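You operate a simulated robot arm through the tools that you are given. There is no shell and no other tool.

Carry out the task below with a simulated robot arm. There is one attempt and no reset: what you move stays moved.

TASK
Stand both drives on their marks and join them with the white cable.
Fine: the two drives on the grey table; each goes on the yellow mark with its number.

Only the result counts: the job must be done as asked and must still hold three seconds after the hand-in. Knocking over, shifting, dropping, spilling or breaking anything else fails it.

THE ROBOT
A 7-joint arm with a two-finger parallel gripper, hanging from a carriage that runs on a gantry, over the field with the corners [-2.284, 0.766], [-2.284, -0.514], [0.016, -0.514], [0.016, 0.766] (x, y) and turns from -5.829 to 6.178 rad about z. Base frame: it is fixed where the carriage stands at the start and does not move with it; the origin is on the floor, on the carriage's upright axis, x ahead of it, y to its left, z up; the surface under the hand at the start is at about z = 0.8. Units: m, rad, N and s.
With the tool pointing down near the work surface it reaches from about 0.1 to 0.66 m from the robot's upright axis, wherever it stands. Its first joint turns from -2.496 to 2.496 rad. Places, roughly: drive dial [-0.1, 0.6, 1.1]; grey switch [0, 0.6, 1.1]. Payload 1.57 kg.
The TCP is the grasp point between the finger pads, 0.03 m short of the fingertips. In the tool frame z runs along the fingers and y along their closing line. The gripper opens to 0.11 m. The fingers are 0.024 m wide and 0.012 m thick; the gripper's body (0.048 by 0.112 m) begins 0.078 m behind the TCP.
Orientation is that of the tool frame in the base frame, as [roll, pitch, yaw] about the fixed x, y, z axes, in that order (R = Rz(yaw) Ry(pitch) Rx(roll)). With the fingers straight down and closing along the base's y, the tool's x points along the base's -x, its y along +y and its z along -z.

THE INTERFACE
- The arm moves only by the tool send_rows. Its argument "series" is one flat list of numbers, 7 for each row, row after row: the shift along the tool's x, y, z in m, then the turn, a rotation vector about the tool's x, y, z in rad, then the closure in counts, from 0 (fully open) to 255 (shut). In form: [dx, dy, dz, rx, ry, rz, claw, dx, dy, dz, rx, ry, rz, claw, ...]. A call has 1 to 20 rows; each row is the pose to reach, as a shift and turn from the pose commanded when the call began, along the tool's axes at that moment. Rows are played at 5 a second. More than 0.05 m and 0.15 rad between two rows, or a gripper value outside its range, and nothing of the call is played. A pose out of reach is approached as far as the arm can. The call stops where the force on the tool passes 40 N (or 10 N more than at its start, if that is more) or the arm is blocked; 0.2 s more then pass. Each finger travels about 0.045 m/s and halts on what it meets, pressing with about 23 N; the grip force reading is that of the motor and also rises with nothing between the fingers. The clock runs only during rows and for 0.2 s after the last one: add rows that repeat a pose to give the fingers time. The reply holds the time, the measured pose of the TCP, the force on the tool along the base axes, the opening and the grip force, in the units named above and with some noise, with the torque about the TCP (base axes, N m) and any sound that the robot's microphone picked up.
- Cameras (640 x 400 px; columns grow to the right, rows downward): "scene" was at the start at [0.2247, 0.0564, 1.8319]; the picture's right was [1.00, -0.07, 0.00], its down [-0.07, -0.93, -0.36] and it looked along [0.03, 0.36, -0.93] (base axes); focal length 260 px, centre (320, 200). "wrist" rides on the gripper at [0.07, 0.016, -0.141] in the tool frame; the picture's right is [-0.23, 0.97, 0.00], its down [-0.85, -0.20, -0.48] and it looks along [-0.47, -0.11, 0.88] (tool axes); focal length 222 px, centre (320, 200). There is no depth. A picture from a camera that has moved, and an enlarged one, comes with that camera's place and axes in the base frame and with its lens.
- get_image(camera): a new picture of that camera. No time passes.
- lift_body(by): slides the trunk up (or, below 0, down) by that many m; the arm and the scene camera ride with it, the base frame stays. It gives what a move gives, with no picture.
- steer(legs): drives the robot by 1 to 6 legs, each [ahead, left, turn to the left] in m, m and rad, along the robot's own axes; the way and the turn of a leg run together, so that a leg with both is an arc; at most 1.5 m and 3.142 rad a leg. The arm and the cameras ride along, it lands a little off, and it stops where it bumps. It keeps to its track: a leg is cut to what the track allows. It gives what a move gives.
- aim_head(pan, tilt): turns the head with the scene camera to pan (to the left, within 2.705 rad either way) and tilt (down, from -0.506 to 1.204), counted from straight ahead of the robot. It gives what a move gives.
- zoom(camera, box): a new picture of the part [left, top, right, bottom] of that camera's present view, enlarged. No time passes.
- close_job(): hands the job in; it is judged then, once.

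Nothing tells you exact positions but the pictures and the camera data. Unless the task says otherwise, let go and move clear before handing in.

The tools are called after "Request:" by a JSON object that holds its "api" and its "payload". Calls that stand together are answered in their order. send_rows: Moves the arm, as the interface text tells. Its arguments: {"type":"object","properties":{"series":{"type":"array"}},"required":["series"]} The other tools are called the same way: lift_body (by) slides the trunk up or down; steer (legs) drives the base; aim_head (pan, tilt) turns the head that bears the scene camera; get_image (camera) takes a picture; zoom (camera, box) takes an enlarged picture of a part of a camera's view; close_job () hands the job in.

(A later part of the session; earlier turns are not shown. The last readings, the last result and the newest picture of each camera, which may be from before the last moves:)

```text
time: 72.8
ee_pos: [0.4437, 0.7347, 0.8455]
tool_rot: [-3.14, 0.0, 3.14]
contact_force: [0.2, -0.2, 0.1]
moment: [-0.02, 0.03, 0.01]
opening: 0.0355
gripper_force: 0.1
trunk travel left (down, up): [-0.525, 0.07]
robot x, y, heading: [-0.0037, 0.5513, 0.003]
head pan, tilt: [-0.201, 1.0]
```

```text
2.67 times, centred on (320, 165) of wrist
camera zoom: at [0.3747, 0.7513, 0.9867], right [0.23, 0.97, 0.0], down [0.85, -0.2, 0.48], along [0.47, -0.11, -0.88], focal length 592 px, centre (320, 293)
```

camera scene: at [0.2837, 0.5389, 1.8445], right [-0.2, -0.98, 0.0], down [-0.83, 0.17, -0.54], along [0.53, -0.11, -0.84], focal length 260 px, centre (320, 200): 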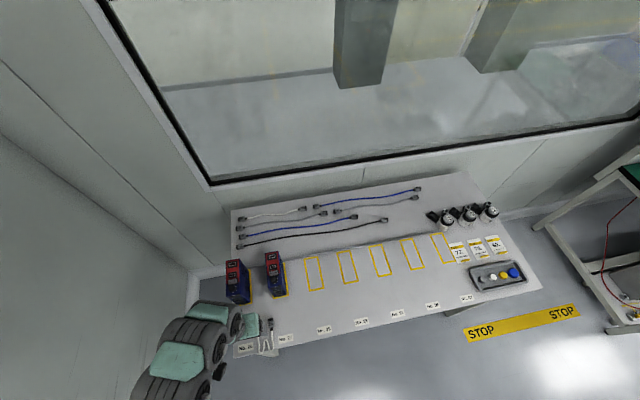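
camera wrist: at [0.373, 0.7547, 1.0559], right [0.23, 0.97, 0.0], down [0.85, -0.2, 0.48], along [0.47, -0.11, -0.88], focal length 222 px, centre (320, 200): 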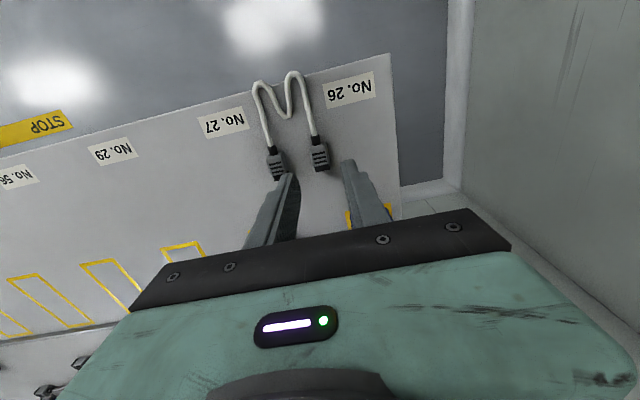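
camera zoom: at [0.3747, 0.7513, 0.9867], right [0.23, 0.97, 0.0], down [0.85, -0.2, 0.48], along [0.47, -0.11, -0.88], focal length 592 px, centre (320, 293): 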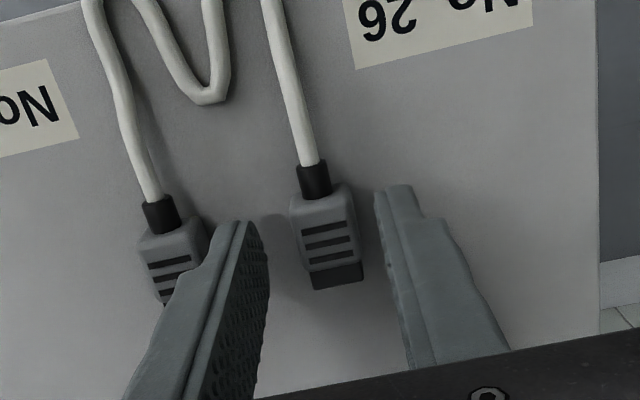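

The connector sits between the fingertips. I'll lower the last 12 mm and close gently.

Request:
{"api": "send_rows", "payload": {"series": [0, 0.001, 0.006, 0, 0, 0, 172, 0, 0.001, 0.0125, 0, 0, 0, 172, 0, 0.001, 0.0125, 0, 0, 0, 172, 0, 0.001, 0.0125, 0, 0, 0, 195, 0, 0.001, 0.0125, 0, 0, 0, 210, 0, 0.001, 0.0125, 0, 0, 0, 225, 0, 0.001, 0.0125, 0, 0, 0, 255, 0, 0.001, 0.0125, 0, 0, 0, 255, 0, 0.001, 0.0125, 0, 0, 0, 255]}}

Request:
{"api": "zoom", "payload": {"camera": "wrist", "box": [240, 90, 400, 240]}}

```text
time: 74.8
ee_pos: [0.4443, 0.7368, 0.8328]
tool_rot: [-3.14, 0.0, 3.141]
contact_force: [0.2, -0.1, -0.1]
moment: [0.01, -0.02, 0.03]
opening: 0.0185
gripper_force: 22.8
trunk travel left (down, up): [-0.525, 0.07]
robot x, y, heading: [-0.0065, 0.5524, 0.002]
head pan, tilt: [-0.201, 1.0]
```

```text
2.67 times, centred on (320, 165) of wrist
camera zoom: at [0.3744, 0.7522, 0.9747], right [0.23, 0.97, 0.0], down [0.85, -0.2, 0.48], along [0.47, -0.11, -0.88], focal length 592 px, centre (320, 293)
```

zoom: 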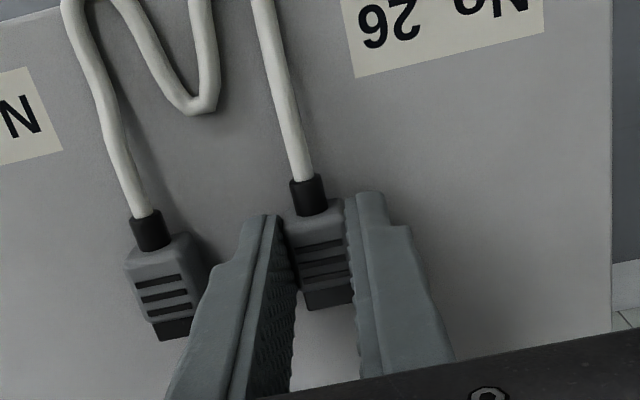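

Gripped: the body is 18.5 mm wide. I'll lift it straight up to about socket height and check the cable.

Request:
{"api": "send_rows", "payload": {"series": [0, 0, -0.01, 0, 0, 0, 255, 0, 0, -0.03, 0, 0, 0, 255, 0, 0, -0.05, 0, 0, 0, 255, 0, 0, -0.07, 0, 0, 0, 255, 0, 0, -0.084, 0, 0, 0, 255, 0, 0, -0.084, 0, 0, 0, 255]}}

Request:
{"api": "get_image", "payload": {"camera": "wrist"}}

Request:
{"api": "zoom", "payload": {"camera": "wrist", "box": [240, 90, 400, 240]}}

```text
time: 76.2
ee_pos: [0.4428, 0.7348, 0.918]
tool_rot: [-3.14, 0.001, 3.139]
contact_force: [1.0, -0.1, -1.3]
moment: [-0.05, 0.02, 0.02]
opening: 0.0185
gripper_force: 22.7
trunk travel left (down, up): [-0.525, 0.07]
robot x, y, heading: [-0.0061, 0.5524, 0.003]
head pan, tilt: [-0.201, 1.0]
```

```text
taken
camera wrist: at [0.3733, 0.7523, 1.0591], right [0.23, 0.97, 0.0], down [0.85, -0.2, 0.48], along [0.47, -0.11, -0.88], focal length 222 px, centre (320, 200)
```

wrist: 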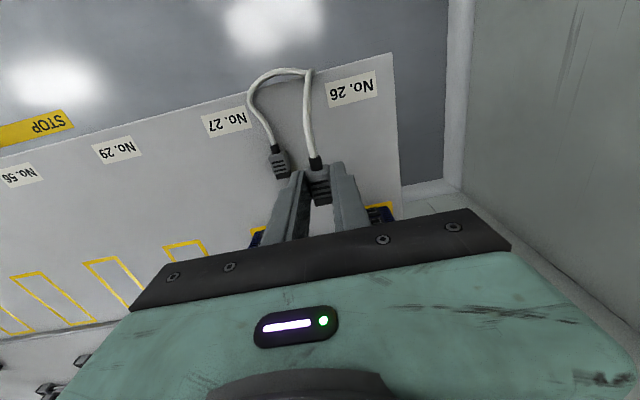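

```text
2.67 times, centred on (320, 165) of wrist
camera zoom: at [0.3733, 0.7523, 1.0591], right [0.23, 0.97, 0.0], down [0.85, -0.2, 0.48], along [0.47, -0.11, -0.88], focal length 592 px, centre (320, 293)
```

zoom: 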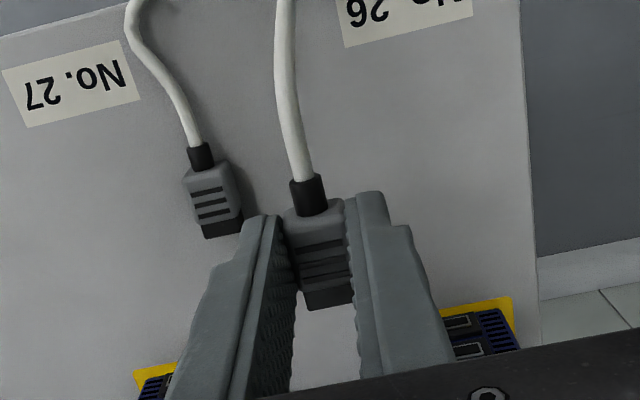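

A is held firmly and the cable follows; B stayed in place. Now I'll move sideways in front of drive 26's green socket, leaving roughly a 3 cm gap.

Request:
{"api": "send_rows", "payload": {"series": [-0.01, 0.016, 0, 0, 0, 0, 255, -0.02, 0.032, 0, 0, 0, 0, 255, -0.033, 0.047, 0, 0, 0, 0, 255, -0.045, 0.047, 0, 0, 0, 0, 255, -0.045, 0.047, 0, 0, 0, 0, 255]}}

Request:
{"api": "get_image", "payload": {"camera": "wrist"}}

Request:
{"api": "zoom", "payload": {"camera": "wrist", "box": [270, 130, 390, 245]}}

```text
time: 77.4
ee_pos: [0.4873, 0.7843, 0.9172]
tool_rot: [-3.139, 0.0, 3.14]
contact_force: [-0.3, 0.1, 0.0]
moment: [0.04, -0.02, 0.02]
opening: 0.0184
gripper_force: 22.9
trunk travel left (down, up): [-0.525, 0.07]
robot x, y, heading: [-0.0066, 0.5536, -0.002]
head pan, tilt: [-0.201, 1.0]
```

```text
taken
camera wrist: at [0.418, 0.8003, 1.0591], right [0.23, 0.97, 0.0], down [0.85, -0.2, 0.48], along [0.47, -0.11, -0.88], focal length 222 px, centre (320, 200)
```

wrist: 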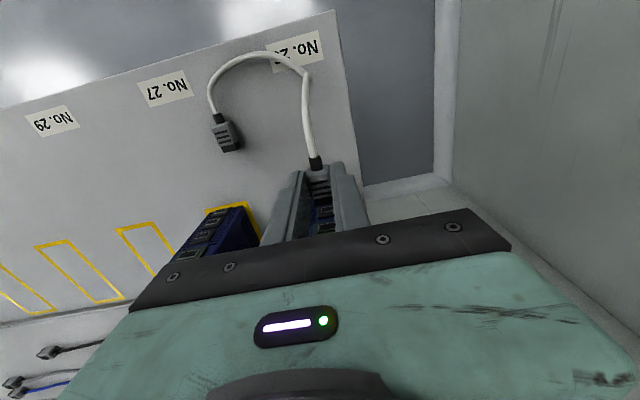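

```text
3.48 times, centred on (330, 188) of wrist
camera zoom: at [0.418, 0.8003, 1.0591], right [0.23, 0.97, 0.0], down [0.85, -0.2, 0.48], along [0.47, -0.11, -0.88], focal length 773 px, centre (285, 244)
```

zoom: 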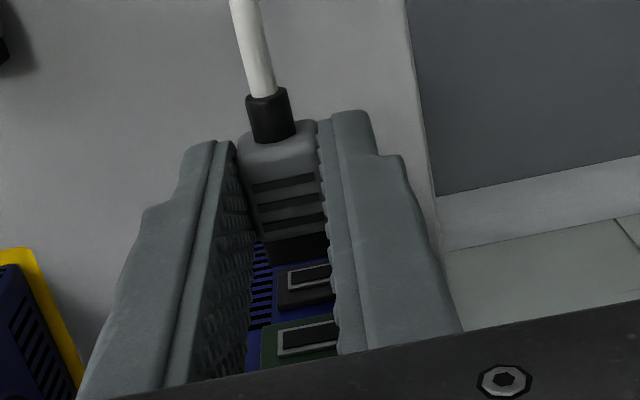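

The socket is visible between the fingers. The connector is about 2 mm too far to +y, so I'll shift and close the gap to about 1 cm for a better comparison.

Request:
{"api": "send_rows", "payload": {"series": [-0.006, -0.002, 0, 0, 0, 0, 255, -0.012, -0.002, 0, 0, 0, 0, 255, -0.018, -0.002, 0, 0, 0, 0, 255, -0.018, -0.002, 0, 0, 0, 0, 255]}}

Request:
{"api": "zoom", "payload": {"camera": "wrist", "box": [290, 140, 370, 220]}}

Request:
{"api": "get_image", "payload": {"camera": "scene"}}

```text
time: 78.4
ee_pos: [0.5057, 0.7797, 0.9166]
tool_rot: [3.141, -0.001, 3.138]
contact_force: [-0.3, -0.6, 0.1]
moment: [-0.03, -0.02, 0.0]
opening: 0.0185
gripper_force: 23.1
trunk travel left (down, up): [-0.525, 0.07]
robot x, y, heading: [-0.0088, 0.5502, 0.001]
head pan, tilt: [-0.201, 1.0]
```

```text
5.00 times, centred on (330, 180) of wrist
camera zoom: at [0.4364, 0.7971, 1.0591], right [0.23, 0.97, 0.0], down [0.85, -0.2, 0.48], along [0.47, -0.11, -0.88], focal length 1111 px, centre (270, 300)
```

zoom: 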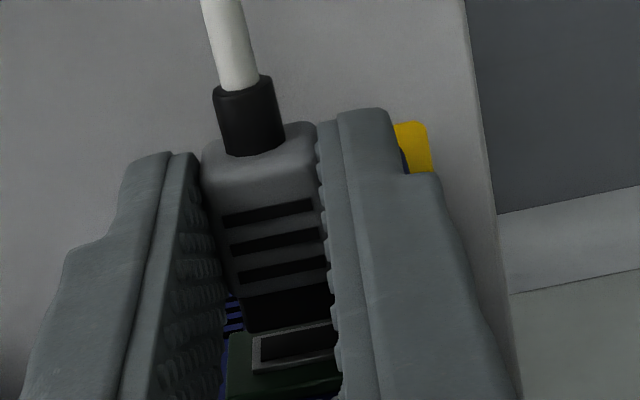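

```text
taken
camera scene: at [0.2837, 0.5389, 1.8445], right [-0.2, -0.98, 0.0], down [-0.82, 0.17, -0.54], along [0.53, -0.11, -0.84], focal length 260 px, centre (320, 200)
```

scene: 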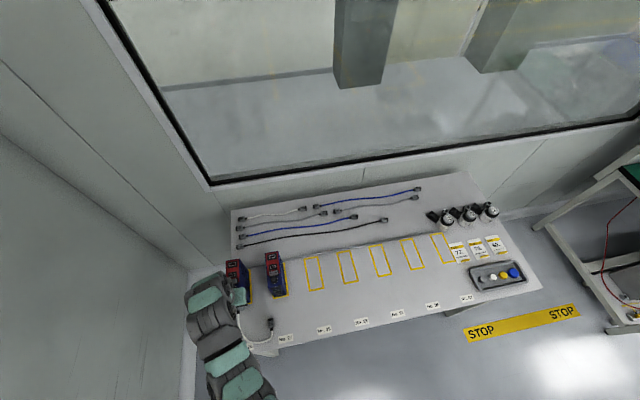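

The tip is now nearly in line laterally. I'll step forward 4 mm and zoom in more to judge the height and gap.

Request:
{"api": "zoom", "payload": {"camera": "wrist", "box": [306, 180, 346, 220]}}

Request:
{"api": "send_rows", "payload": {"series": [-0.002, 0, 0, 0, 0, 0, 255, -0.004, 0, 0, 0, 0, 0, 255, -0.004, 0, 0, 0, 0, 0, 255]}}

Request:
{"api": "zoom", "payload": {"camera": "wrist", "box": [306, 180, 346, 220]}}

```text
10.00 times, centred on (326, 200) of wrist
camera zoom: at [0.4364, 0.7971, 1.0591], right [0.23, 0.97, 0.0], down [0.85, -0.2, 0.48], along [0.47, -0.11, -0.88], focal length 2221 px, centre (260, 200)
```

zoom: 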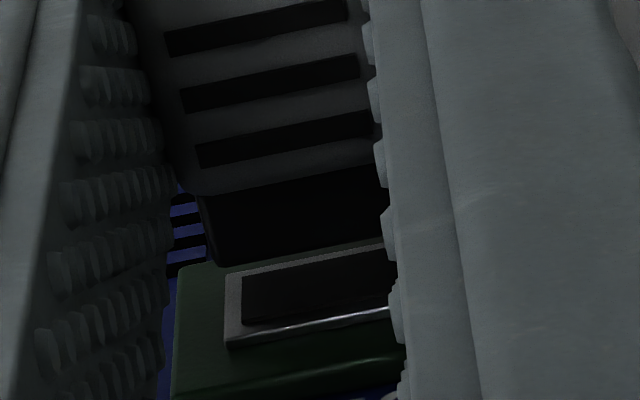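

```text
time: 79.2
ee_pos: [0.5109, 0.7799, 0.9178]
tool_rot: [3.141, 0.0, 3.141]
contact_force: [-0.4, -0.7, -0.6]
moment: [0.02, 0.02, 0.01]
opening: 0.0187
gripper_force: 22.8
trunk travel left (down, up): [-0.525, 0.07]
robot x, y, heading: [-0.0048, 0.5517, -0.0]
head pan, tilt: [-0.201, 1.0]
```

```text
10.00 times, centred on (326, 200) of wrist
camera zoom: at [0.4403, 0.7969, 1.0591], right [0.23, 0.97, 0.0], down [0.85, -0.2, 0.48], along [0.47, -0.11, -0.88], focal length 2221 px, centre (260, 200)
```

zoom: 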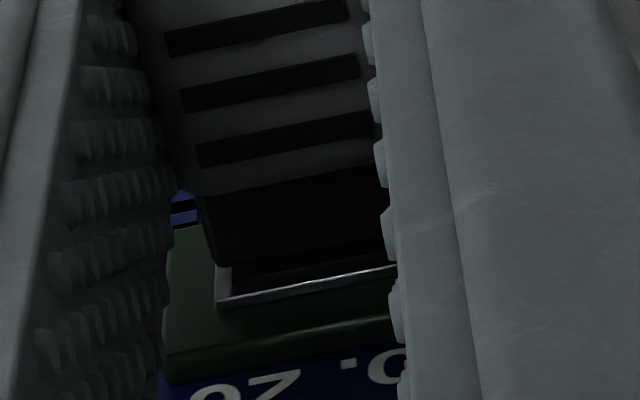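

Laterally the tip lines up, but the gap is uncertain (2–7 mm). I'll creep forward in small steps and watch for the first contact force.

Request:
{"api": "send_rows", "payload": {"series": [-0.0008, 0, 0, 0, 0, 0, 255, -0.0015, 0, 0, 0, 0, 0, 255, -0.0015, 0, 0, 0, 0, 0, 255]}}

Request:
{"api": "zoom", "payload": {"camera": "wrist", "box": [306, 180, 346, 220]}}

```text
time: 80.0
ee_pos: [0.5107, 0.7806, 0.9186]
tool_rot: [3.14, 0.0, 3.139]
contact_force: [-0.2, 0.8, -0.4]
moment: [-0.03, -0.02, 0.01]
opening: 0.0187
gripper_force: 23.2
trunk travel left (down, up): [-0.525, 0.07]
robot x, y, heading: [-0.008, 0.5505, 0.002]
head pan, tilt: [-0.201, 1.0]
```

```text
10.00 times, centred on (326, 200) of wrist
camera zoom: at [0.4415, 0.7973, 1.0594], right [0.23, 0.97, 0.0], down [0.85, -0.2, 0.48], along [0.47, -0.11, -0.88], focal length 2221 px, centre (260, 200)
```

zoom: 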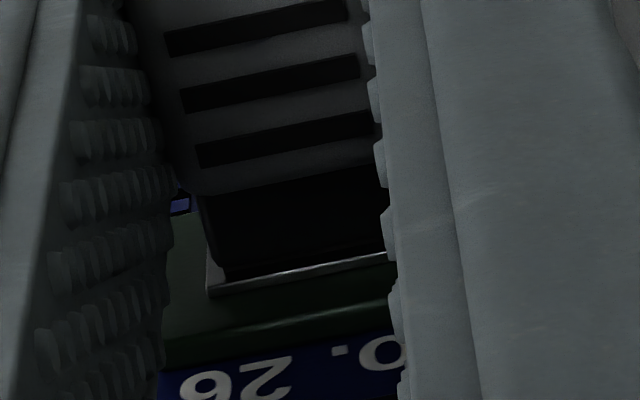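

Still no contact. Another small step.

Request:
{"api": "send_rows", "payload": {"series": [-0.0005, 0, 0, 0, 0, 0, 255, -0.001, 0, 0, 0, 0, 0, 255, -0.001, 0, 0, 0, 0, 0, 255]}}

Request:
{"api": "zoom", "payload": {"camera": "wrist", "box": [306, 180, 346, 220]}}

```text
time: 80.8
ee_pos: [0.5123, 0.781, 0.9181]
tool_rot: [-3.141, 0.001, 3.139]
contact_force: [0.0, 0.4, 0.5]
moment: [-0.01, -0.01, 0.0]
opening: 0.0186
gripper_force: 23.3
trunk travel left (down, up): [-0.525, 0.07]
robot x, y, heading: [-0.0062, 0.5558, 0.003]
head pan, tilt: [-0.201, 1.0]
```

```text
10.00 times, centred on (326, 200) of wrist
camera zoom: at [0.4428, 0.7975, 1.0595], right [0.23, 0.97, 0.0], down [0.85, -0.2, 0.48], along [0.47, -0.11, -0.88], focal length 2221 px, centre (260, 200)
```

zoom: 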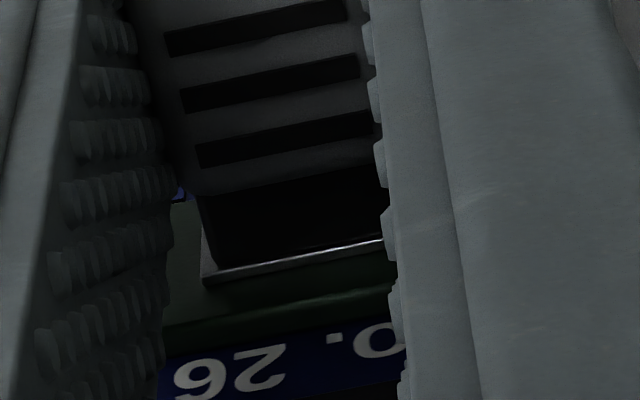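

The tip's upper edge now coincides with the hole's upper edge, and the tip looks about 1 mm too far to −y. I'll shift +1 mm in y and advance slightly.

Request:
{"api": "send_rows", "payload": {"series": [0, 0.001, 0, 0, 0, 0, 255, -0.0005, 0.001, 0, 0, 0, 0, 255, -0.0005, 0.001, 0, 0, 0, 0, 255]}}

Request:
{"api": "zoom", "payload": {"camera": "wrist", "box": [306, 180, 346, 220]}}

```text
time: 81.6
ee_pos: [0.5121, 0.7816, 0.9182]
tool_rot: [-3.14, 0.0, 3.14]
contact_force: [-1.4, -0.1, -0.6]
moment: [-0.02, -0.02, -0.02]
opening: 0.0186
gripper_force: 23.4
trunk travel left (down, up): [-0.525, 0.07]
robot x, y, heading: [-0.0044, 0.5524, 0.003]
head pan, tilt: [-0.201, 1.0]
```

```text
10.00 times, centred on (326, 200) of wrist
camera zoom: at [0.4433, 0.7984, 1.0594], right [0.23, 0.97, 0.0], down [0.85, -0.2, 0.48], along [0.47, -0.11, -0.88], focal length 2221 px, centre (260, 200)
```

zoom: 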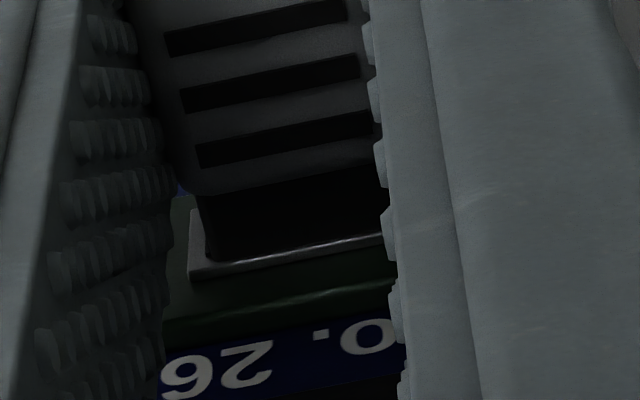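

The frame now hides the tip's front corner, so the tip has begun to enter the hole. I'll continue forward in 1 mm steps, watching forces.

Request:
{"api": "send_rows", "payload": {"series": [-0.0005, 0.0003, 0, 0, 0, 0, 255, -0.001, 0.0003, 0, 0, 0, 0, 255, -0.001, 0.0003, 0, 0, 0, 0, 255]}}

Request:
{"api": "zoom", "payload": {"camera": "wrist", "box": [306, 180, 346, 220]}}

```text
time: 82.4
ee_pos: [0.5125, 0.7811, 0.9182]
tool_rot: [3.141, -0.001, 3.14]
contact_force: [-2.3, 1.3, 0.0]
moment: [-0.01, 0.03, 0.0]
opening: 0.0186
gripper_force: 22.6
trunk travel left (down, up): [-0.525, 0.07]
robot x, y, heading: [-0.0045, 0.552, 0.003]
head pan, tilt: [-0.201, 1.0]
```

```text
10.00 times, centred on (326, 200) of wrist
camera zoom: at [0.4436, 0.7982, 1.059], right [0.23, 0.97, 0.0], down [0.85, -0.2, 0.48], along [0.47, -0.11, -0.88], focal length 2221 px, centre (260, 200)
```

zoom: 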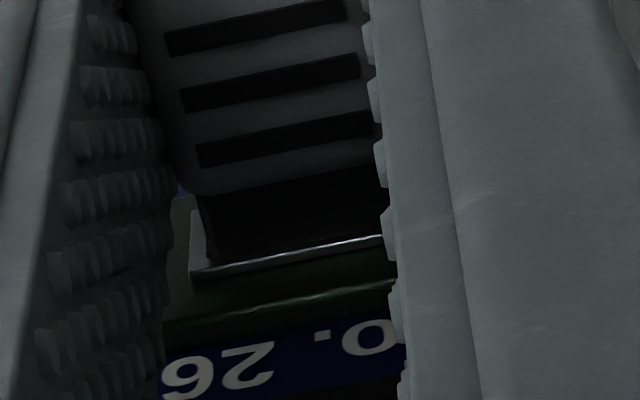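

Light contact (−2.3 N in x, +1.3 N in y) suggests the tip rubs the hole's −y side. I'll shift another 0.7 mm in +y while keeping the light push.

Request:
{"api": "send_rows", "payload": {"series": [0, 0.0004, 0, 0, 0, 0, 255, 0, 0.0008, 0, 0, 0, 0, 255, 0, 0.0008, 0, 0, 0, 0, 255]}}

Request:
{"api": "zoom", "payload": {"camera": "wrist", "box": [306, 180, 346, 220]}}

```text
time: 83.2
ee_pos: [0.5127, 0.7811, 0.9169]
tool_rot: [-3.14, 0.001, 3.139]
contact_force: [-1.8, -0.7, 0.1]
moment: [-0.01, 0.08, -0.01]
opening: 0.0188
gripper_force: 22.8
trunk travel left (down, up): [-0.525, 0.07]
robot x, y, heading: [-0.0071, 0.5558, 0.006]
head pan, tilt: [-0.201, 1.0]
```

```text
10.00 times, centred on (326, 200) of wrist
camera zoom: at [0.4437, 0.7991, 1.0592], right [0.23, 0.97, 0.0], down [0.85, -0.2, 0.48], along [0.47, -0.11, -0.88], focal length 2221 px, centre (260, 200)
```

zoom: 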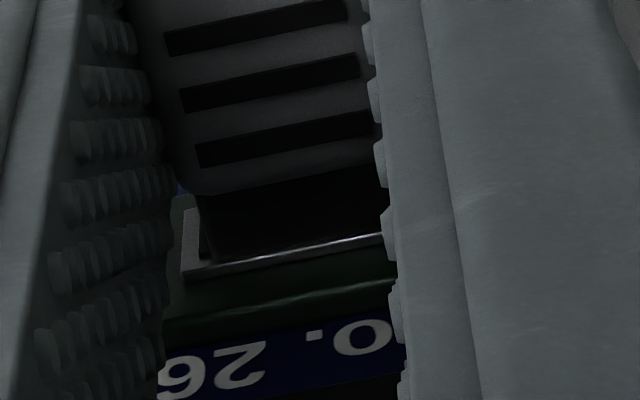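

The tip seems to be just inside the hole, with side contact on either side of centre. I'll recentre by −0.35 mm and push a little further.

Request:
{"api": "send_rows", "payload": {"series": [0, -0.0003, 0, 0, 0, 0, 255, -0.0008, -0.0003, 0, 0, 0, 0, 255, -0.0015, -0.0003, 0, 0, 0, 0, 255, -0.0015, -0.0003, 0, 0, 0, 0, 255]}}

Request:
{"api": "zoom", "payload": {"camera": "wrist", "box": [306, 180, 346, 220]}}

```text
time: 84.2
ee_pos: [0.5141, 0.7835, 0.9167]
tool_rot: [3.141, 0.0, 3.141]
contact_force: [-2.9, 0.0, -0.4]
moment: [0.0, 0.07, 0.04]
opening: 0.0187
gripper_force: 23.3
trunk travel left (down, up): [-0.525, 0.07]
robot x, y, heading: [-0.0054, 0.5485, 0.001]
head pan, tilt: [-0.201, 1.0]
```

```text
10.00 times, centred on (326, 200) of wrist
camera zoom: at [0.4449, 0.7988, 1.0589], right [0.23, 0.97, 0.0], down [0.85, -0.2, 0.48], along [0.47, -0.11, -0.88], focal length 2221 px, centre (260, 200)
```

zoom: 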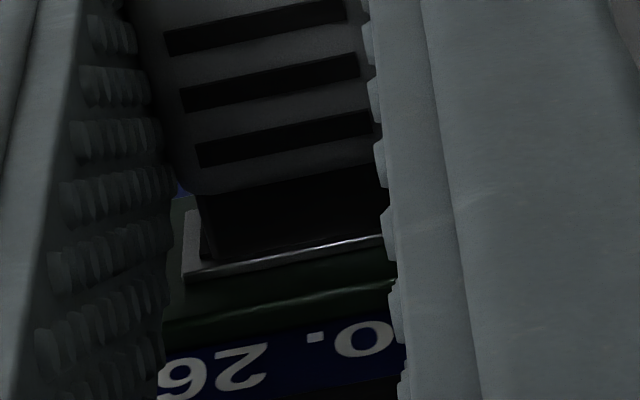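

The drive itself is now creeping back with the push (camera moved 1.2 mm while the picture stayed the same), so the tip is blocked. I'll back off and examine the tip-to-hole alignment more carefully.

Request:
{"api": "send_rows", "payload": {"series": [0.002, 0, 0, 0, 0, 0, 255, 0.004, 0, 0, 0, 0, 0, 255, 0.004, 0, 0, 0, 0, 0, 255]}}

Request:
{"api": "zoom", "payload": {"camera": "wrist", "box": [312, 190, 340, 216]}}

Request:
{"api": "zoom", "payload": {"camera": "wrist", "box": [200, 100, 280, 180]}}

```text
time: 85.0
ee_pos: [0.5103, 0.7815, 0.9179]
tool_rot: [3.141, -0.001, -3.141]
contact_force: [-0.9, -0.6, 0.0]
moment: [0.03, -0.02, 0.0]
opening: 0.0187
gripper_force: 23.1
trunk travel left (down, up): [-0.525, 0.07]
robot x, y, heading: [-0.0044, 0.5529, 0.003]
head pan, tilt: [-0.201, 1.0]
```

```text
15.38 times, centred on (326, 203) of wrist
camera zoom: at [0.4414, 0.7989, 1.0599], right [0.23, 0.97, 0.0], down [0.85, -0.2, 0.48], along [0.47, -0.11, -0.88], focal length 3417 px, centre (228, 154)
```

zoom: 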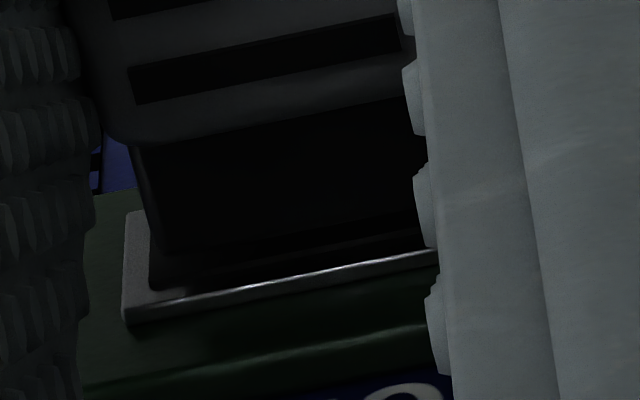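

```text
5.00 times, centred on (240, 140) of wrist
camera zoom: at [0.4414, 0.7989, 1.0599], right [0.23, 0.97, 0.0], down [0.85, -0.2, 0.48], along [0.47, -0.11, -0.88], focal length 1111 px, centre (720, 500)
```

zoom: 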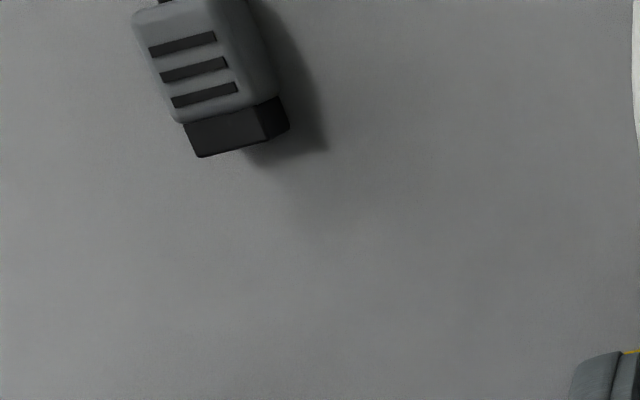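

Connector B lies in view with its side face visible, which lets me measure the tip thickness. Zooming in on it.

Request:
{"api": "zoom", "payload": {"camera": "wrist", "box": [220, 98, 244, 122]}}

Request:
{"api": "get_image", "payload": {"camera": "wrist"}}

```text
16.00 times, centred on (232, 110) of wrist
camera zoom: at [0.4414, 0.7989, 1.0599], right [0.23, 0.97, 0.0], down [0.85, -0.2, 0.48], along [0.47, -0.11, -0.88], focal length 3554 px, centre (1728, 1640)
```

zoom: 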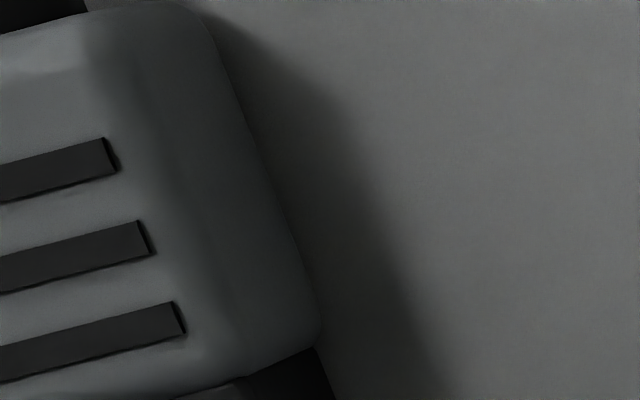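

```text
taken
camera wrist: at [0.4414, 0.7989, 1.0599], right [0.23, 0.97, 0.0], down [0.85, -0.2, 0.48], along [0.47, -0.11, -0.88], focal length 222 px, centre (320, 200)
```

wrist: 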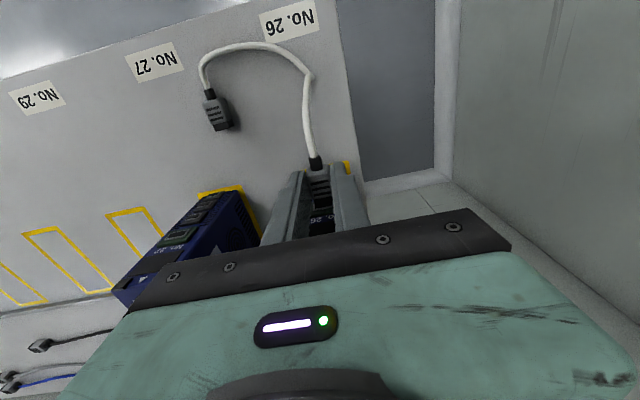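

Request:
{"api": "zoom", "payload": {"camera": "wrist", "box": [202, 98, 242, 138]}}

Request:
{"api": "zoom", "payload": {"camera": "wrist", "box": [214, 114, 238, 138]}}

```text
10.00 times, centred on (222, 118) of wrist
camera zoom: at [0.4414, 0.7989, 1.0599], right [0.23, 0.97, 0.0], down [0.85, -0.2, 0.48], along [0.47, -0.11, -0.88], focal length 2221 px, centre (1300, 1020)
```

zoom: 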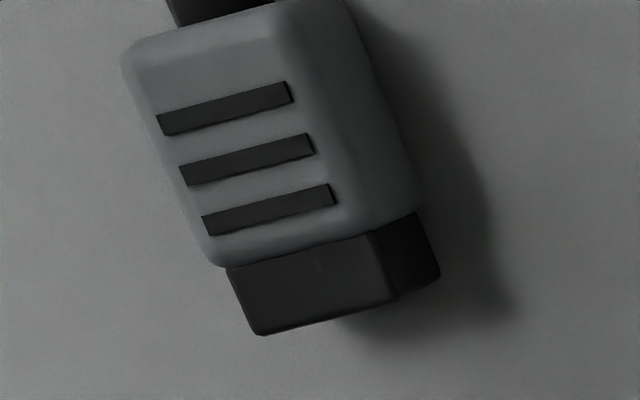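

```text
16.00 times, centred on (226, 126) of wrist
camera zoom: at [0.4414, 0.7989, 1.0599], right [0.23, 0.97, 0.0], down [0.85, -0.2, 0.48], along [0.47, -0.11, -0.88], focal length 3554 px, centre (1824, 1384)
```

zoom: 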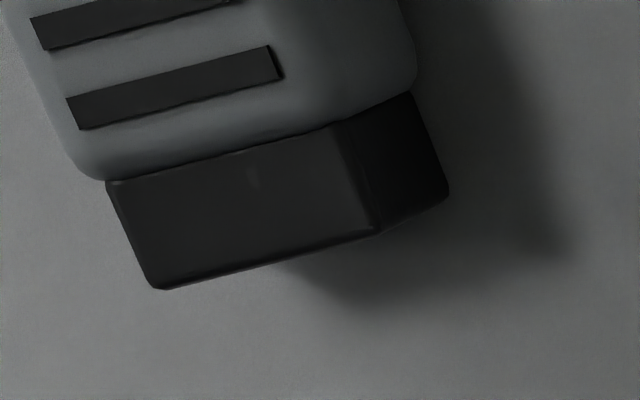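

The plug tip measures about 16 × 14 mm, thicker than the white outline of the socket, so the height I used was probably 2–3 mm too low. Before trying again, I'll look around the room for any hint about which socket links drives.

Request:
{"api": "aim_head", "payload": {"pan": -0.9, "tilt": 0.5}}

Request:
{"api": "get_image", "payload": {"camera": "scene"}}

Request:
{"api": "zoom", "payload": {"camera": "scene", "box": [200, 100, 420, 240]}}

```text
time: 86.1
ee_pos: [0.5096, 0.7814, 0.9191]
tool_rot: [-3.141, 0.001, 3.139]
contact_force: [0.3, 0.1, -0.5]
moment: [0.0, 0.02, 0.02]
opening: 0.0181
gripper_force: 23.2
trunk travel left (down, up): [-0.525, 0.07]
robot x, y, heading: [-0.0065, 0.5522, 0.003]
head pan, tilt: [-0.901, 0.499]
```

```text
taken
camera scene: at [0.2721, 0.4815, 1.8856], right [-0.78, -0.62, 0.0], down [-0.3, 0.37, -0.88], along [0.55, -0.69, -0.48], focal length 260 px, centre (320, 200)
```

scene: 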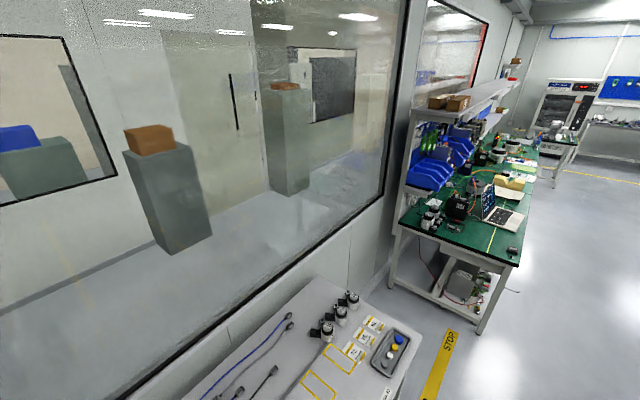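

```text
2.86 times, centred on (310, 170) of scene
camera zoom: at [0.2721, 0.4815, 1.8856], right [-0.78, -0.62, 0.0], down [-0.3, 0.37, -0.88], along [0.55, -0.69, -0.48], focal length 743 px, centre (349, 286)
```

zoom: 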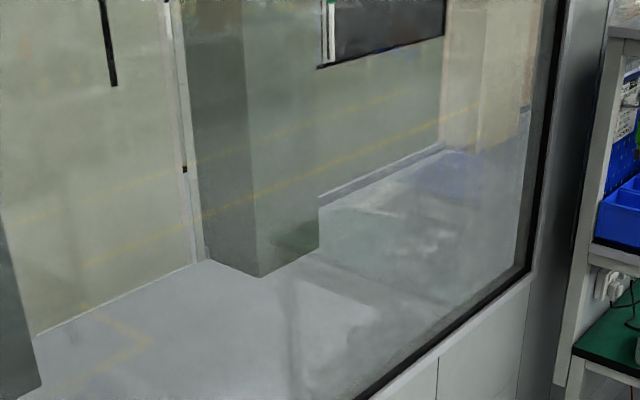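

Request:
{"api": "zoom", "payload": {"camera": "scene", "box": [400, 140, 540, 260]}}

Request:
{"api": "aim_head", "payload": {"pan": 2.2, "tilt": 0.5}}

Request:
{"api": "get_image", "payload": {"camera": "scene"}}

Request:
{"api": "aim_head", "payload": {"pan": -2.2, "tilt": 0.4}}

Request:
{"api": "get_image", "payload": {"camera": "scene"}}

```text
3.33 times, centred on (470, 200) of scene
camera zoom: at [0.2721, 0.4815, 1.8856], right [-0.78, -0.62, 0.0], down [-0.3, 0.37, -0.88], along [0.55, -0.69, -0.48], focal length 867 px, centre (-180, 200)
```

zoom: 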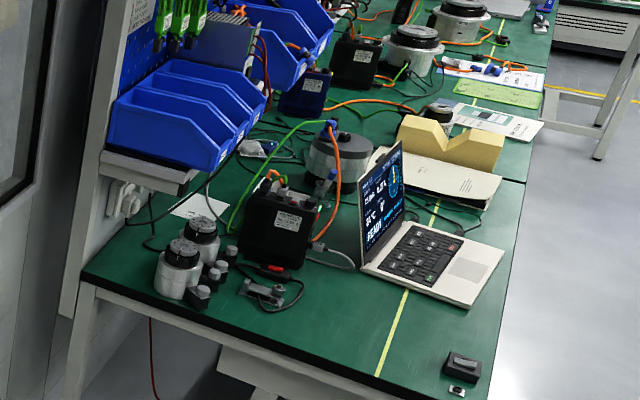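

```text
time: 88.8
ee_pos: [0.5104, 0.7812, 0.9186]
tool_rot: [-3.141, -0.001, 3.14]
contact_force: [0.1, -1.2, -0.5]
moment: [-0.01, 0.01, -0.01]
opening: 0.0186
gripper_force: 23.6
trunk travel left (down, up): [-0.525, 0.07]
robot x, y, heading: [-0.0052, 0.5545, 0.004]
head pan, tilt: [2.201, 0.499]
```

```text
taken
camera scene: at [0.1616, 0.626, 1.8856], right [0.81, 0.59, 0.0], down [0.28, -0.39, -0.88], along [-0.52, 0.71, -0.48], focal length 260 px, centre (320, 200)
```

scene: 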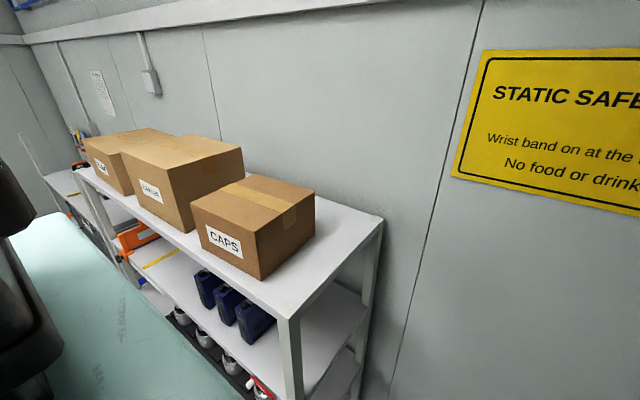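

```text
time: 92.3
ee_pos: [0.5103, 0.7819, 0.9178]
tool_rot: [-3.141, 0.001, 3.14]
contact_force: [-0.6, -0.2, 0.0]
moment: [0.02, 0.02, -0.03]
opening: 0.0186
gripper_force: 23.5
trunk travel left (down, up): [-0.525, 0.07]
robot x, y, heading: [-0.0077, 0.5519, 0.005]
head pan, tilt: [-2.201, 0.4]
```

```text
taken
camera scene: at [0.161, 0.4776, 1.8948], right [-0.81, 0.59, 0.0], down [0.23, 0.32, -0.92], along [-0.54, -0.75, -0.39], focal length 260 px, centre (320, 200)
```

scene: 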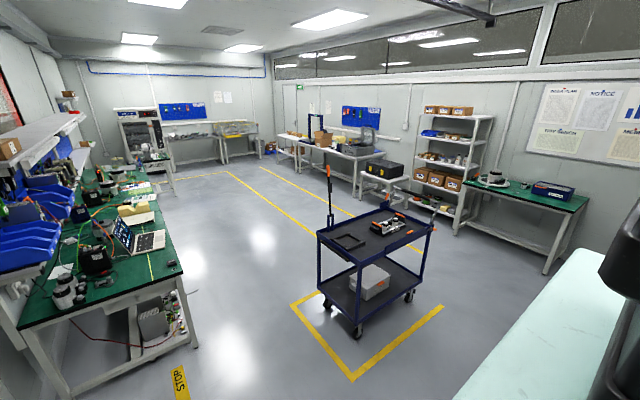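

There is a notice board and a far bench with a drive on it. Zooming in for wiring hints.

Request:
{"api": "zoom", "payload": {"camera": "scene", "box": [530, 75, 640, 165]}}

Request:
{"api": "zoom", "payload": {"camera": "scene", "box": [470, 160, 590, 220]}}

Request:
{"api": "aim_head", "payload": {"pan": -2.7, "tilt": 0.3}}

Request:
{"api": "get_image", "payload": {"camera": "scene"}}

```text
4.44 times, centred on (585, 120) of scene
camera zoom: at [0.161, 0.4776, 1.8948], right [-0.81, 0.59, 0.0], down [0.23, 0.32, -0.92], along [-0.54, -0.75, -0.39], focal length 1156 px, centre (-858, 556)
```

zoom: 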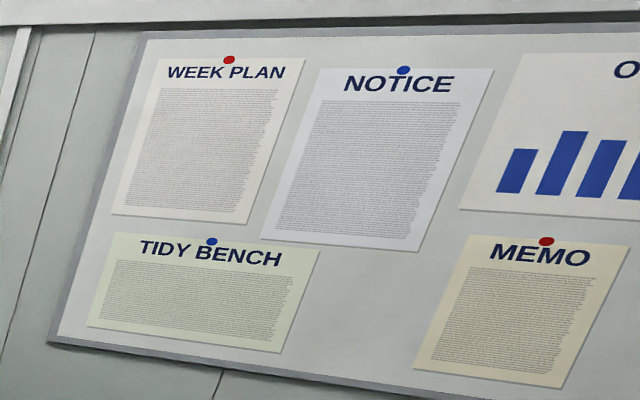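

```text
5.33 times, centred on (530, 190) of scene
camera zoom: at [0.161, 0.4776, 1.8948], right [-0.81, 0.59, 0.0], down [0.23, 0.32, -0.92], along [-0.54, -0.75, -0.39], focal length 1388 px, centre (-800, 253)
```

zoom: 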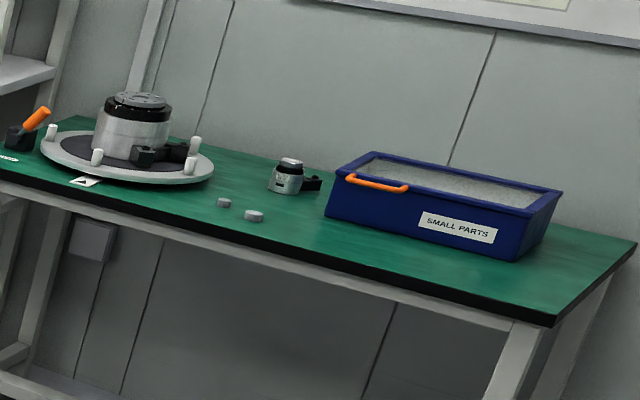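

```text
time: 93.2
ee_pos: [0.5108, 0.7819, 0.9177]
tool_rot: [3.141, -0.001, 3.14]
contact_force: [0.3, -0.4, 0.2]
moment: [0.01, -0.02, 0.01]
opening: 0.0186
gripper_force: 23.3
trunk travel left (down, up): [-0.525, 0.07]
robot x, y, heading: [-0.0097, 0.5533, 0.002]
head pan, tilt: [-2.7, 0.3]
```

```text
taken
camera scene: at [0.1311, 0.5124, 1.904], right [-0.43, 0.9, 0.0], down [0.27, 0.13, -0.96], along [-0.86, -0.41, -0.3], focal length 260 px, centre (320, 200)
```

scene: 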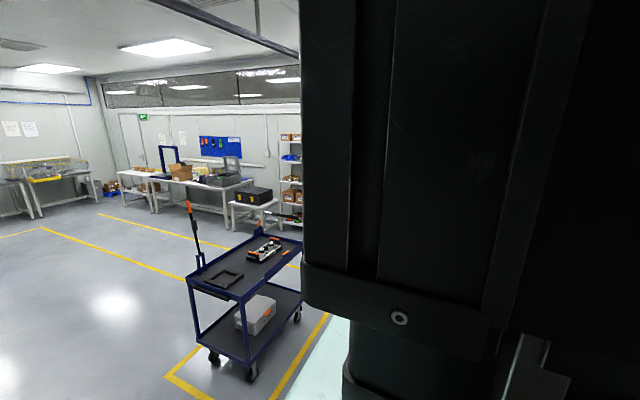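

The posters carry no readable hints. The wired units on the green bench might help, so I'll zoom there.

Request:
{"api": "aim_head", "payload": {"pan": -1.0, "tilt": 0.4}}

Request:
{"api": "get_image", "payload": {"camera": "scene"}}

Request:
{"api": "zoom", "payload": {"camera": "scene", "box": [380, 160, 440, 220]}}

Request:
{"api": "zoom", "payload": {"camera": "scene", "box": [420, 130, 480, 190]}}

```text
time: 95.0
ee_pos: [0.5109, 0.7822, 0.9199]
tool_rot: [3.141, 0.0, 3.141]
contact_force: [0.8, -0.1, -0.8]
moment: [0.03, 0.0, 0.02]
opening: 0.0184
gripper_force: 22.9
trunk travel left (down, up): [-0.525, 0.07]
robot x, y, heading: [-0.0043, 0.5508, 0.001]
head pan, tilt: [-1.0, 0.4]
```

```text
taken
camera scene: at [0.2656, 0.4748, 1.8948], right [-0.84, -0.54, 0.0], down [-0.21, 0.33, -0.92], along [0.5, -0.77, -0.39], focal length 260 px, centre (320, 200)
```

scene: 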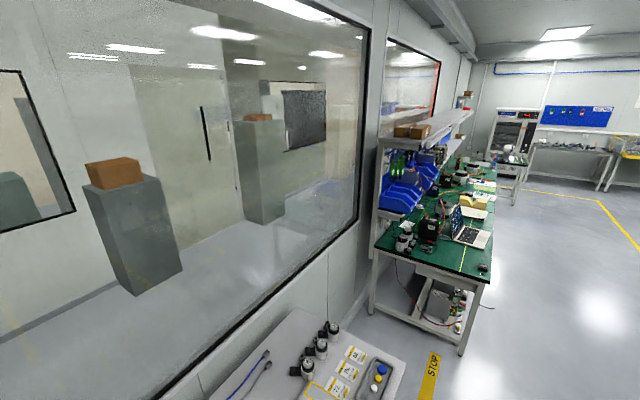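

```text
6.67 times, centred on (410, 190) of scene
camera zoom: at [0.2656, 0.4748, 1.8948], right [-0.84, -0.54, 0.0], down [-0.21, 0.33, -0.92], along [0.5, -0.77, -0.39], focal length 1734 px, centre (-280, 267)
```

zoom: 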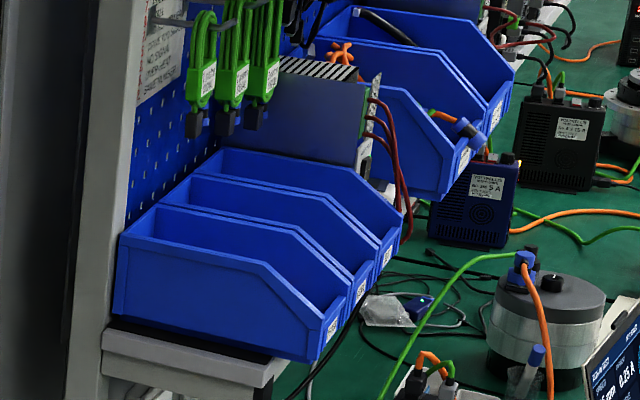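

```text
6.67 times, centred on (450, 160) of scene
camera zoom: at [0.2656, 0.4748, 1.8948], right [-0.84, -0.54, 0.0], down [-0.21, 0.33, -0.92], along [0.5, -0.77, -0.39], focal length 1734 px, centre (-547, 467)
```

zoom: 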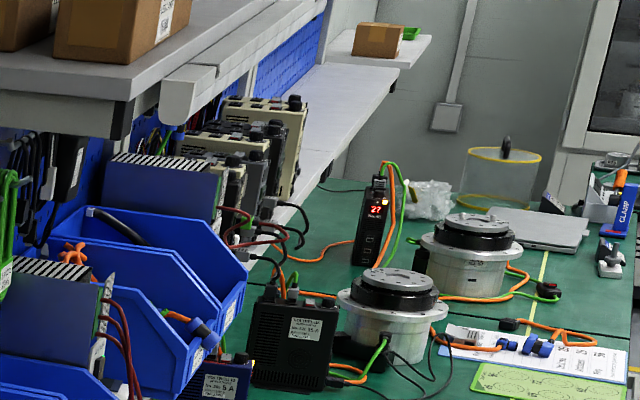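

On the bench, orange and green cables go into the tops of the drives, so the top sockets are for motor and encoder. I'll zoom further to see where the grey link plugs go.

Request:
{"api": "zoom", "payload": {"camera": "scene", "box": [436, 136, 460, 160]}}

Request:
{"api": "zoom", "payload": {"camera": "scene", "box": [446, 142, 466, 162]}}

Request:
{"api": "zoom", "payload": {"camera": "scene", "box": [404, 200, 444, 250]}}

Request:
{"api": "zoom", "payload": {"camera": "scene", "box": [430, 165, 470, 195]}}

```text
16.00 times, centred on (448, 148) of scene
camera zoom: at [0.2656, 0.4748, 1.8948], right [-0.84, -0.54, 0.0], down [-0.21, 0.33, -0.92], along [0.5, -0.77, -0.39], focal length 4162 px, centre (-1728, 1032)
```

zoom: 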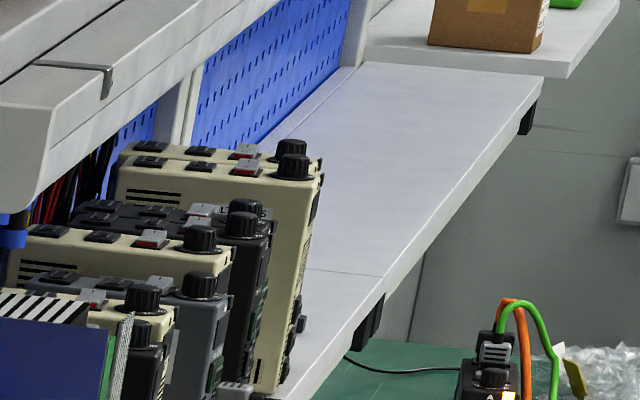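

```text
16.00 times, centred on (456, 152) of scene
camera zoom: at [0.2656, 0.4748, 1.8948], right [-0.84, -0.54, 0.0], down [-0.21, 0.33, -0.92], along [0.5, -0.77, -0.39], focal length 4162 px, centre (-1856, 968)
```

zoom: 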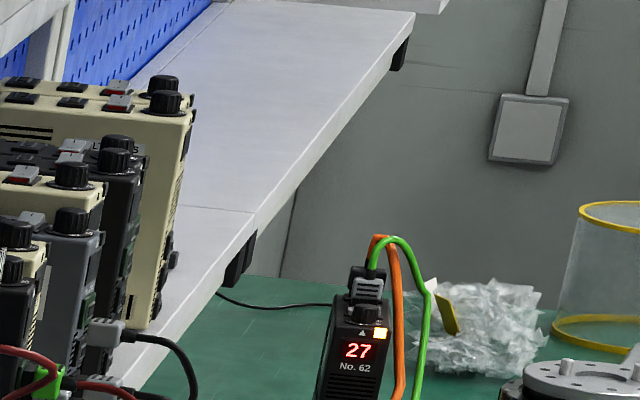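

```text
8.00 times, centred on (424, 225) of scene
camera zoom: at [0.2656, 0.4748, 1.8948], right [-0.84, -0.54, 0.0], down [-0.21, 0.33, -0.92], along [0.5, -0.77, -0.39], focal length 2081 px, centre (-512, 0)
```

zoom: 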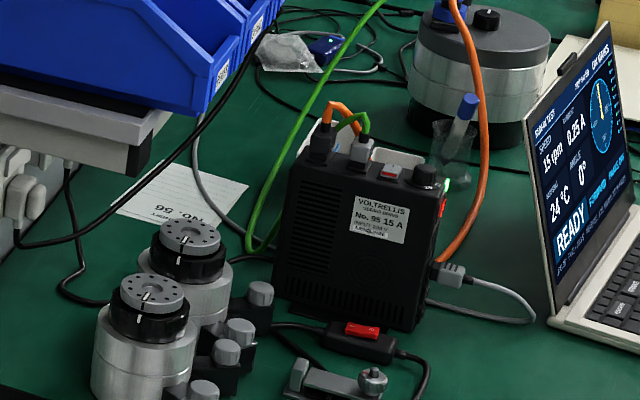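

```text
13.33 times, centred on (450, 180) of scene
camera zoom: at [0.2656, 0.4748, 1.8948], right [-0.84, -0.54, 0.0], down [-0.21, 0.33, -0.92], along [0.5, -0.77, -0.39], focal length 3469 px, centre (-1413, 467)
```

zoom: 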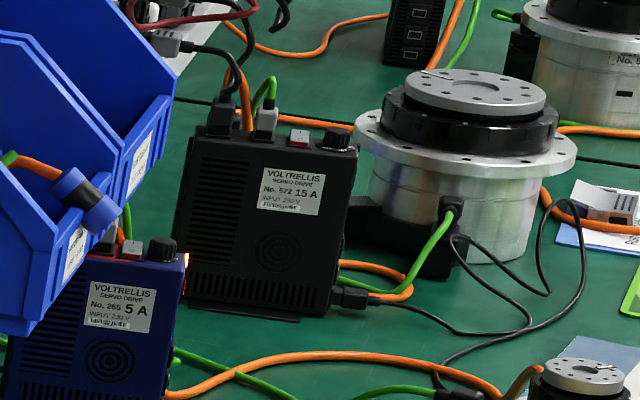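

Very useful: on the bench the green front socket takes the red power wires, and grey plugs with cables sit in the lower dark front sockets. I'll look closer at the linked drives in the row.

Request:
{"api": "zoom", "payload": {"camera": "scene", "box": [440, 150, 456, 166]}}

Request:
{"api": "zoom", "payload": {"camera": "scene", "box": [428, 146, 452, 170]}}

Request:
{"api": "zoom", "payload": {"camera": "scene", "box": [440, 158, 464, 182]}}

Request:
{"api": "zoom", "payload": {"camera": "scene", "box": [422, 222, 446, 246]}}

```text
16.00 times, centred on (448, 158) of scene
camera zoom: at [0.2656, 0.4748, 1.8948], right [-0.84, -0.54, 0.0], down [-0.21, 0.33, -0.92], along [0.5, -0.77, -0.39], focal length 4162 px, centre (-1728, 872)
```

zoom: 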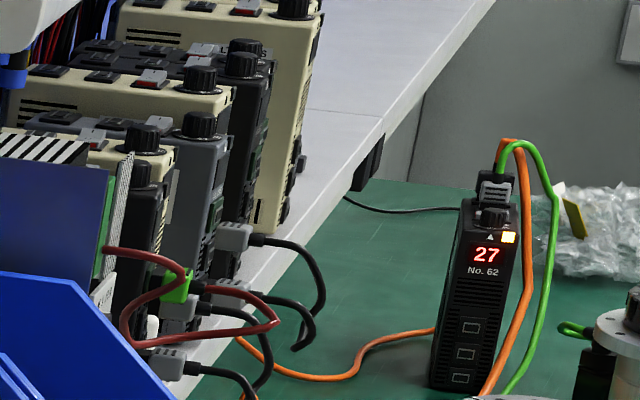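

```text
16.00 times, centred on (440, 158) of scene
camera zoom: at [0.2656, 0.4748, 1.8948], right [-0.84, -0.54, 0.0], down [-0.21, 0.33, -0.92], along [0.5, -0.77, -0.39], focal length 4162 px, centre (-1600, 872)
```

zoom: 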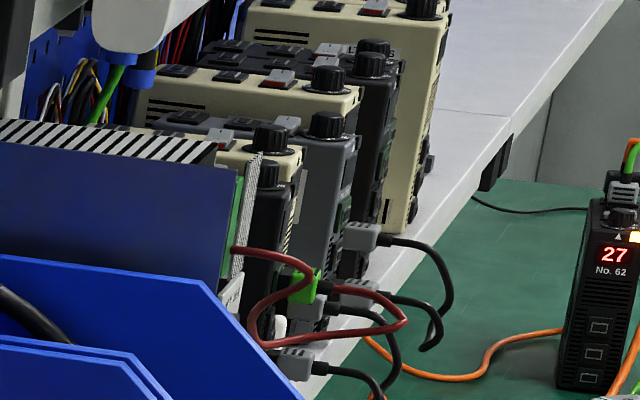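

```text
16.00 times, centred on (452, 170) of scene
camera zoom: at [0.2656, 0.4748, 1.8948], right [-0.84, -0.54, 0.0], down [-0.21, 0.33, -0.92], along [0.5, -0.77, -0.39], focal length 4162 px, centre (-1792, 680)
```

zoom: 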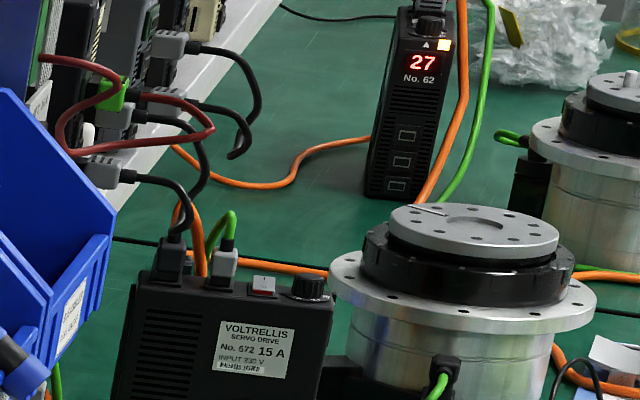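

```text
16.00 times, centred on (434, 234) of scene
camera zoom: at [0.2656, 0.4748, 1.8948], right [-0.84, -0.54, 0.0], down [-0.21, 0.33, -0.92], along [0.5, -0.77, -0.39], focal length 4162 px, centre (-1504, -344)
```

zoom: 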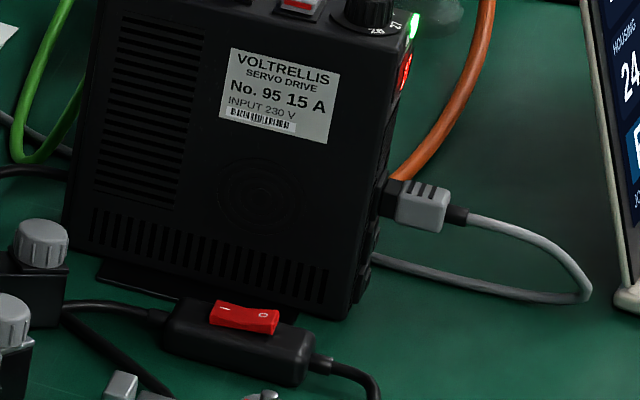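

Key finding: on the bench the green front socket carries power wires, while grey link plugs sit in dark front sockets. I'll set connector A back on the table so I can drive closer and see exactly which dark socket is used for linking.

Request:
{"api": "send_rows", "payload": {"series": [0.02, -0.01, 0, 0, 0, 0, 255, 0.04, -0.025, 0, 0, 0, 0, 255, 0.06, -0.042, 0.0, 0, 0, 0, 255, 0.064, -0.045, 0.025, 0, 0, 0, 255, 0.064, -0.045, 0.05, 0, 0, 0, 255, 0.064, -0.045, 0.07, 0, 0, 0, 255, 0.064, -0.045, 0.082, 0, 0, 0, 255, 0.064, -0.045, 0.082, 0, 0, 0, 255]}}

Request:
{"api": "get_image", "payload": {"camera": "wrist"}}

```text
time: 96.8
ee_pos: [0.4466, 0.7369, 0.835]
tool_rot: [-3.141, 0.002, 3.14]
contact_force: [0.3, -0.9, 0.6]
moment: [-0.02, -0.02, -0.04]
opening: 0.0188
gripper_force: 22.9
trunk travel left (down, up): [-0.525, 0.07]
robot x, y, heading: [-0.0049, 0.5556, 0.001]
head pan, tilt: [-1.0, 0.4]
```

```text
taken
camera wrist: at [0.3781, 0.753, 0.9771], right [0.23, 0.97, 0.0], down [0.85, -0.2, 0.48], along [0.47, -0.11, -0.88], focal length 222 px, centre (320, 200)
```

wrist: 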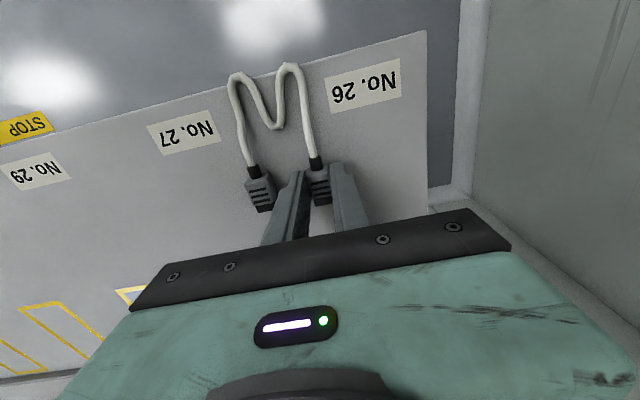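

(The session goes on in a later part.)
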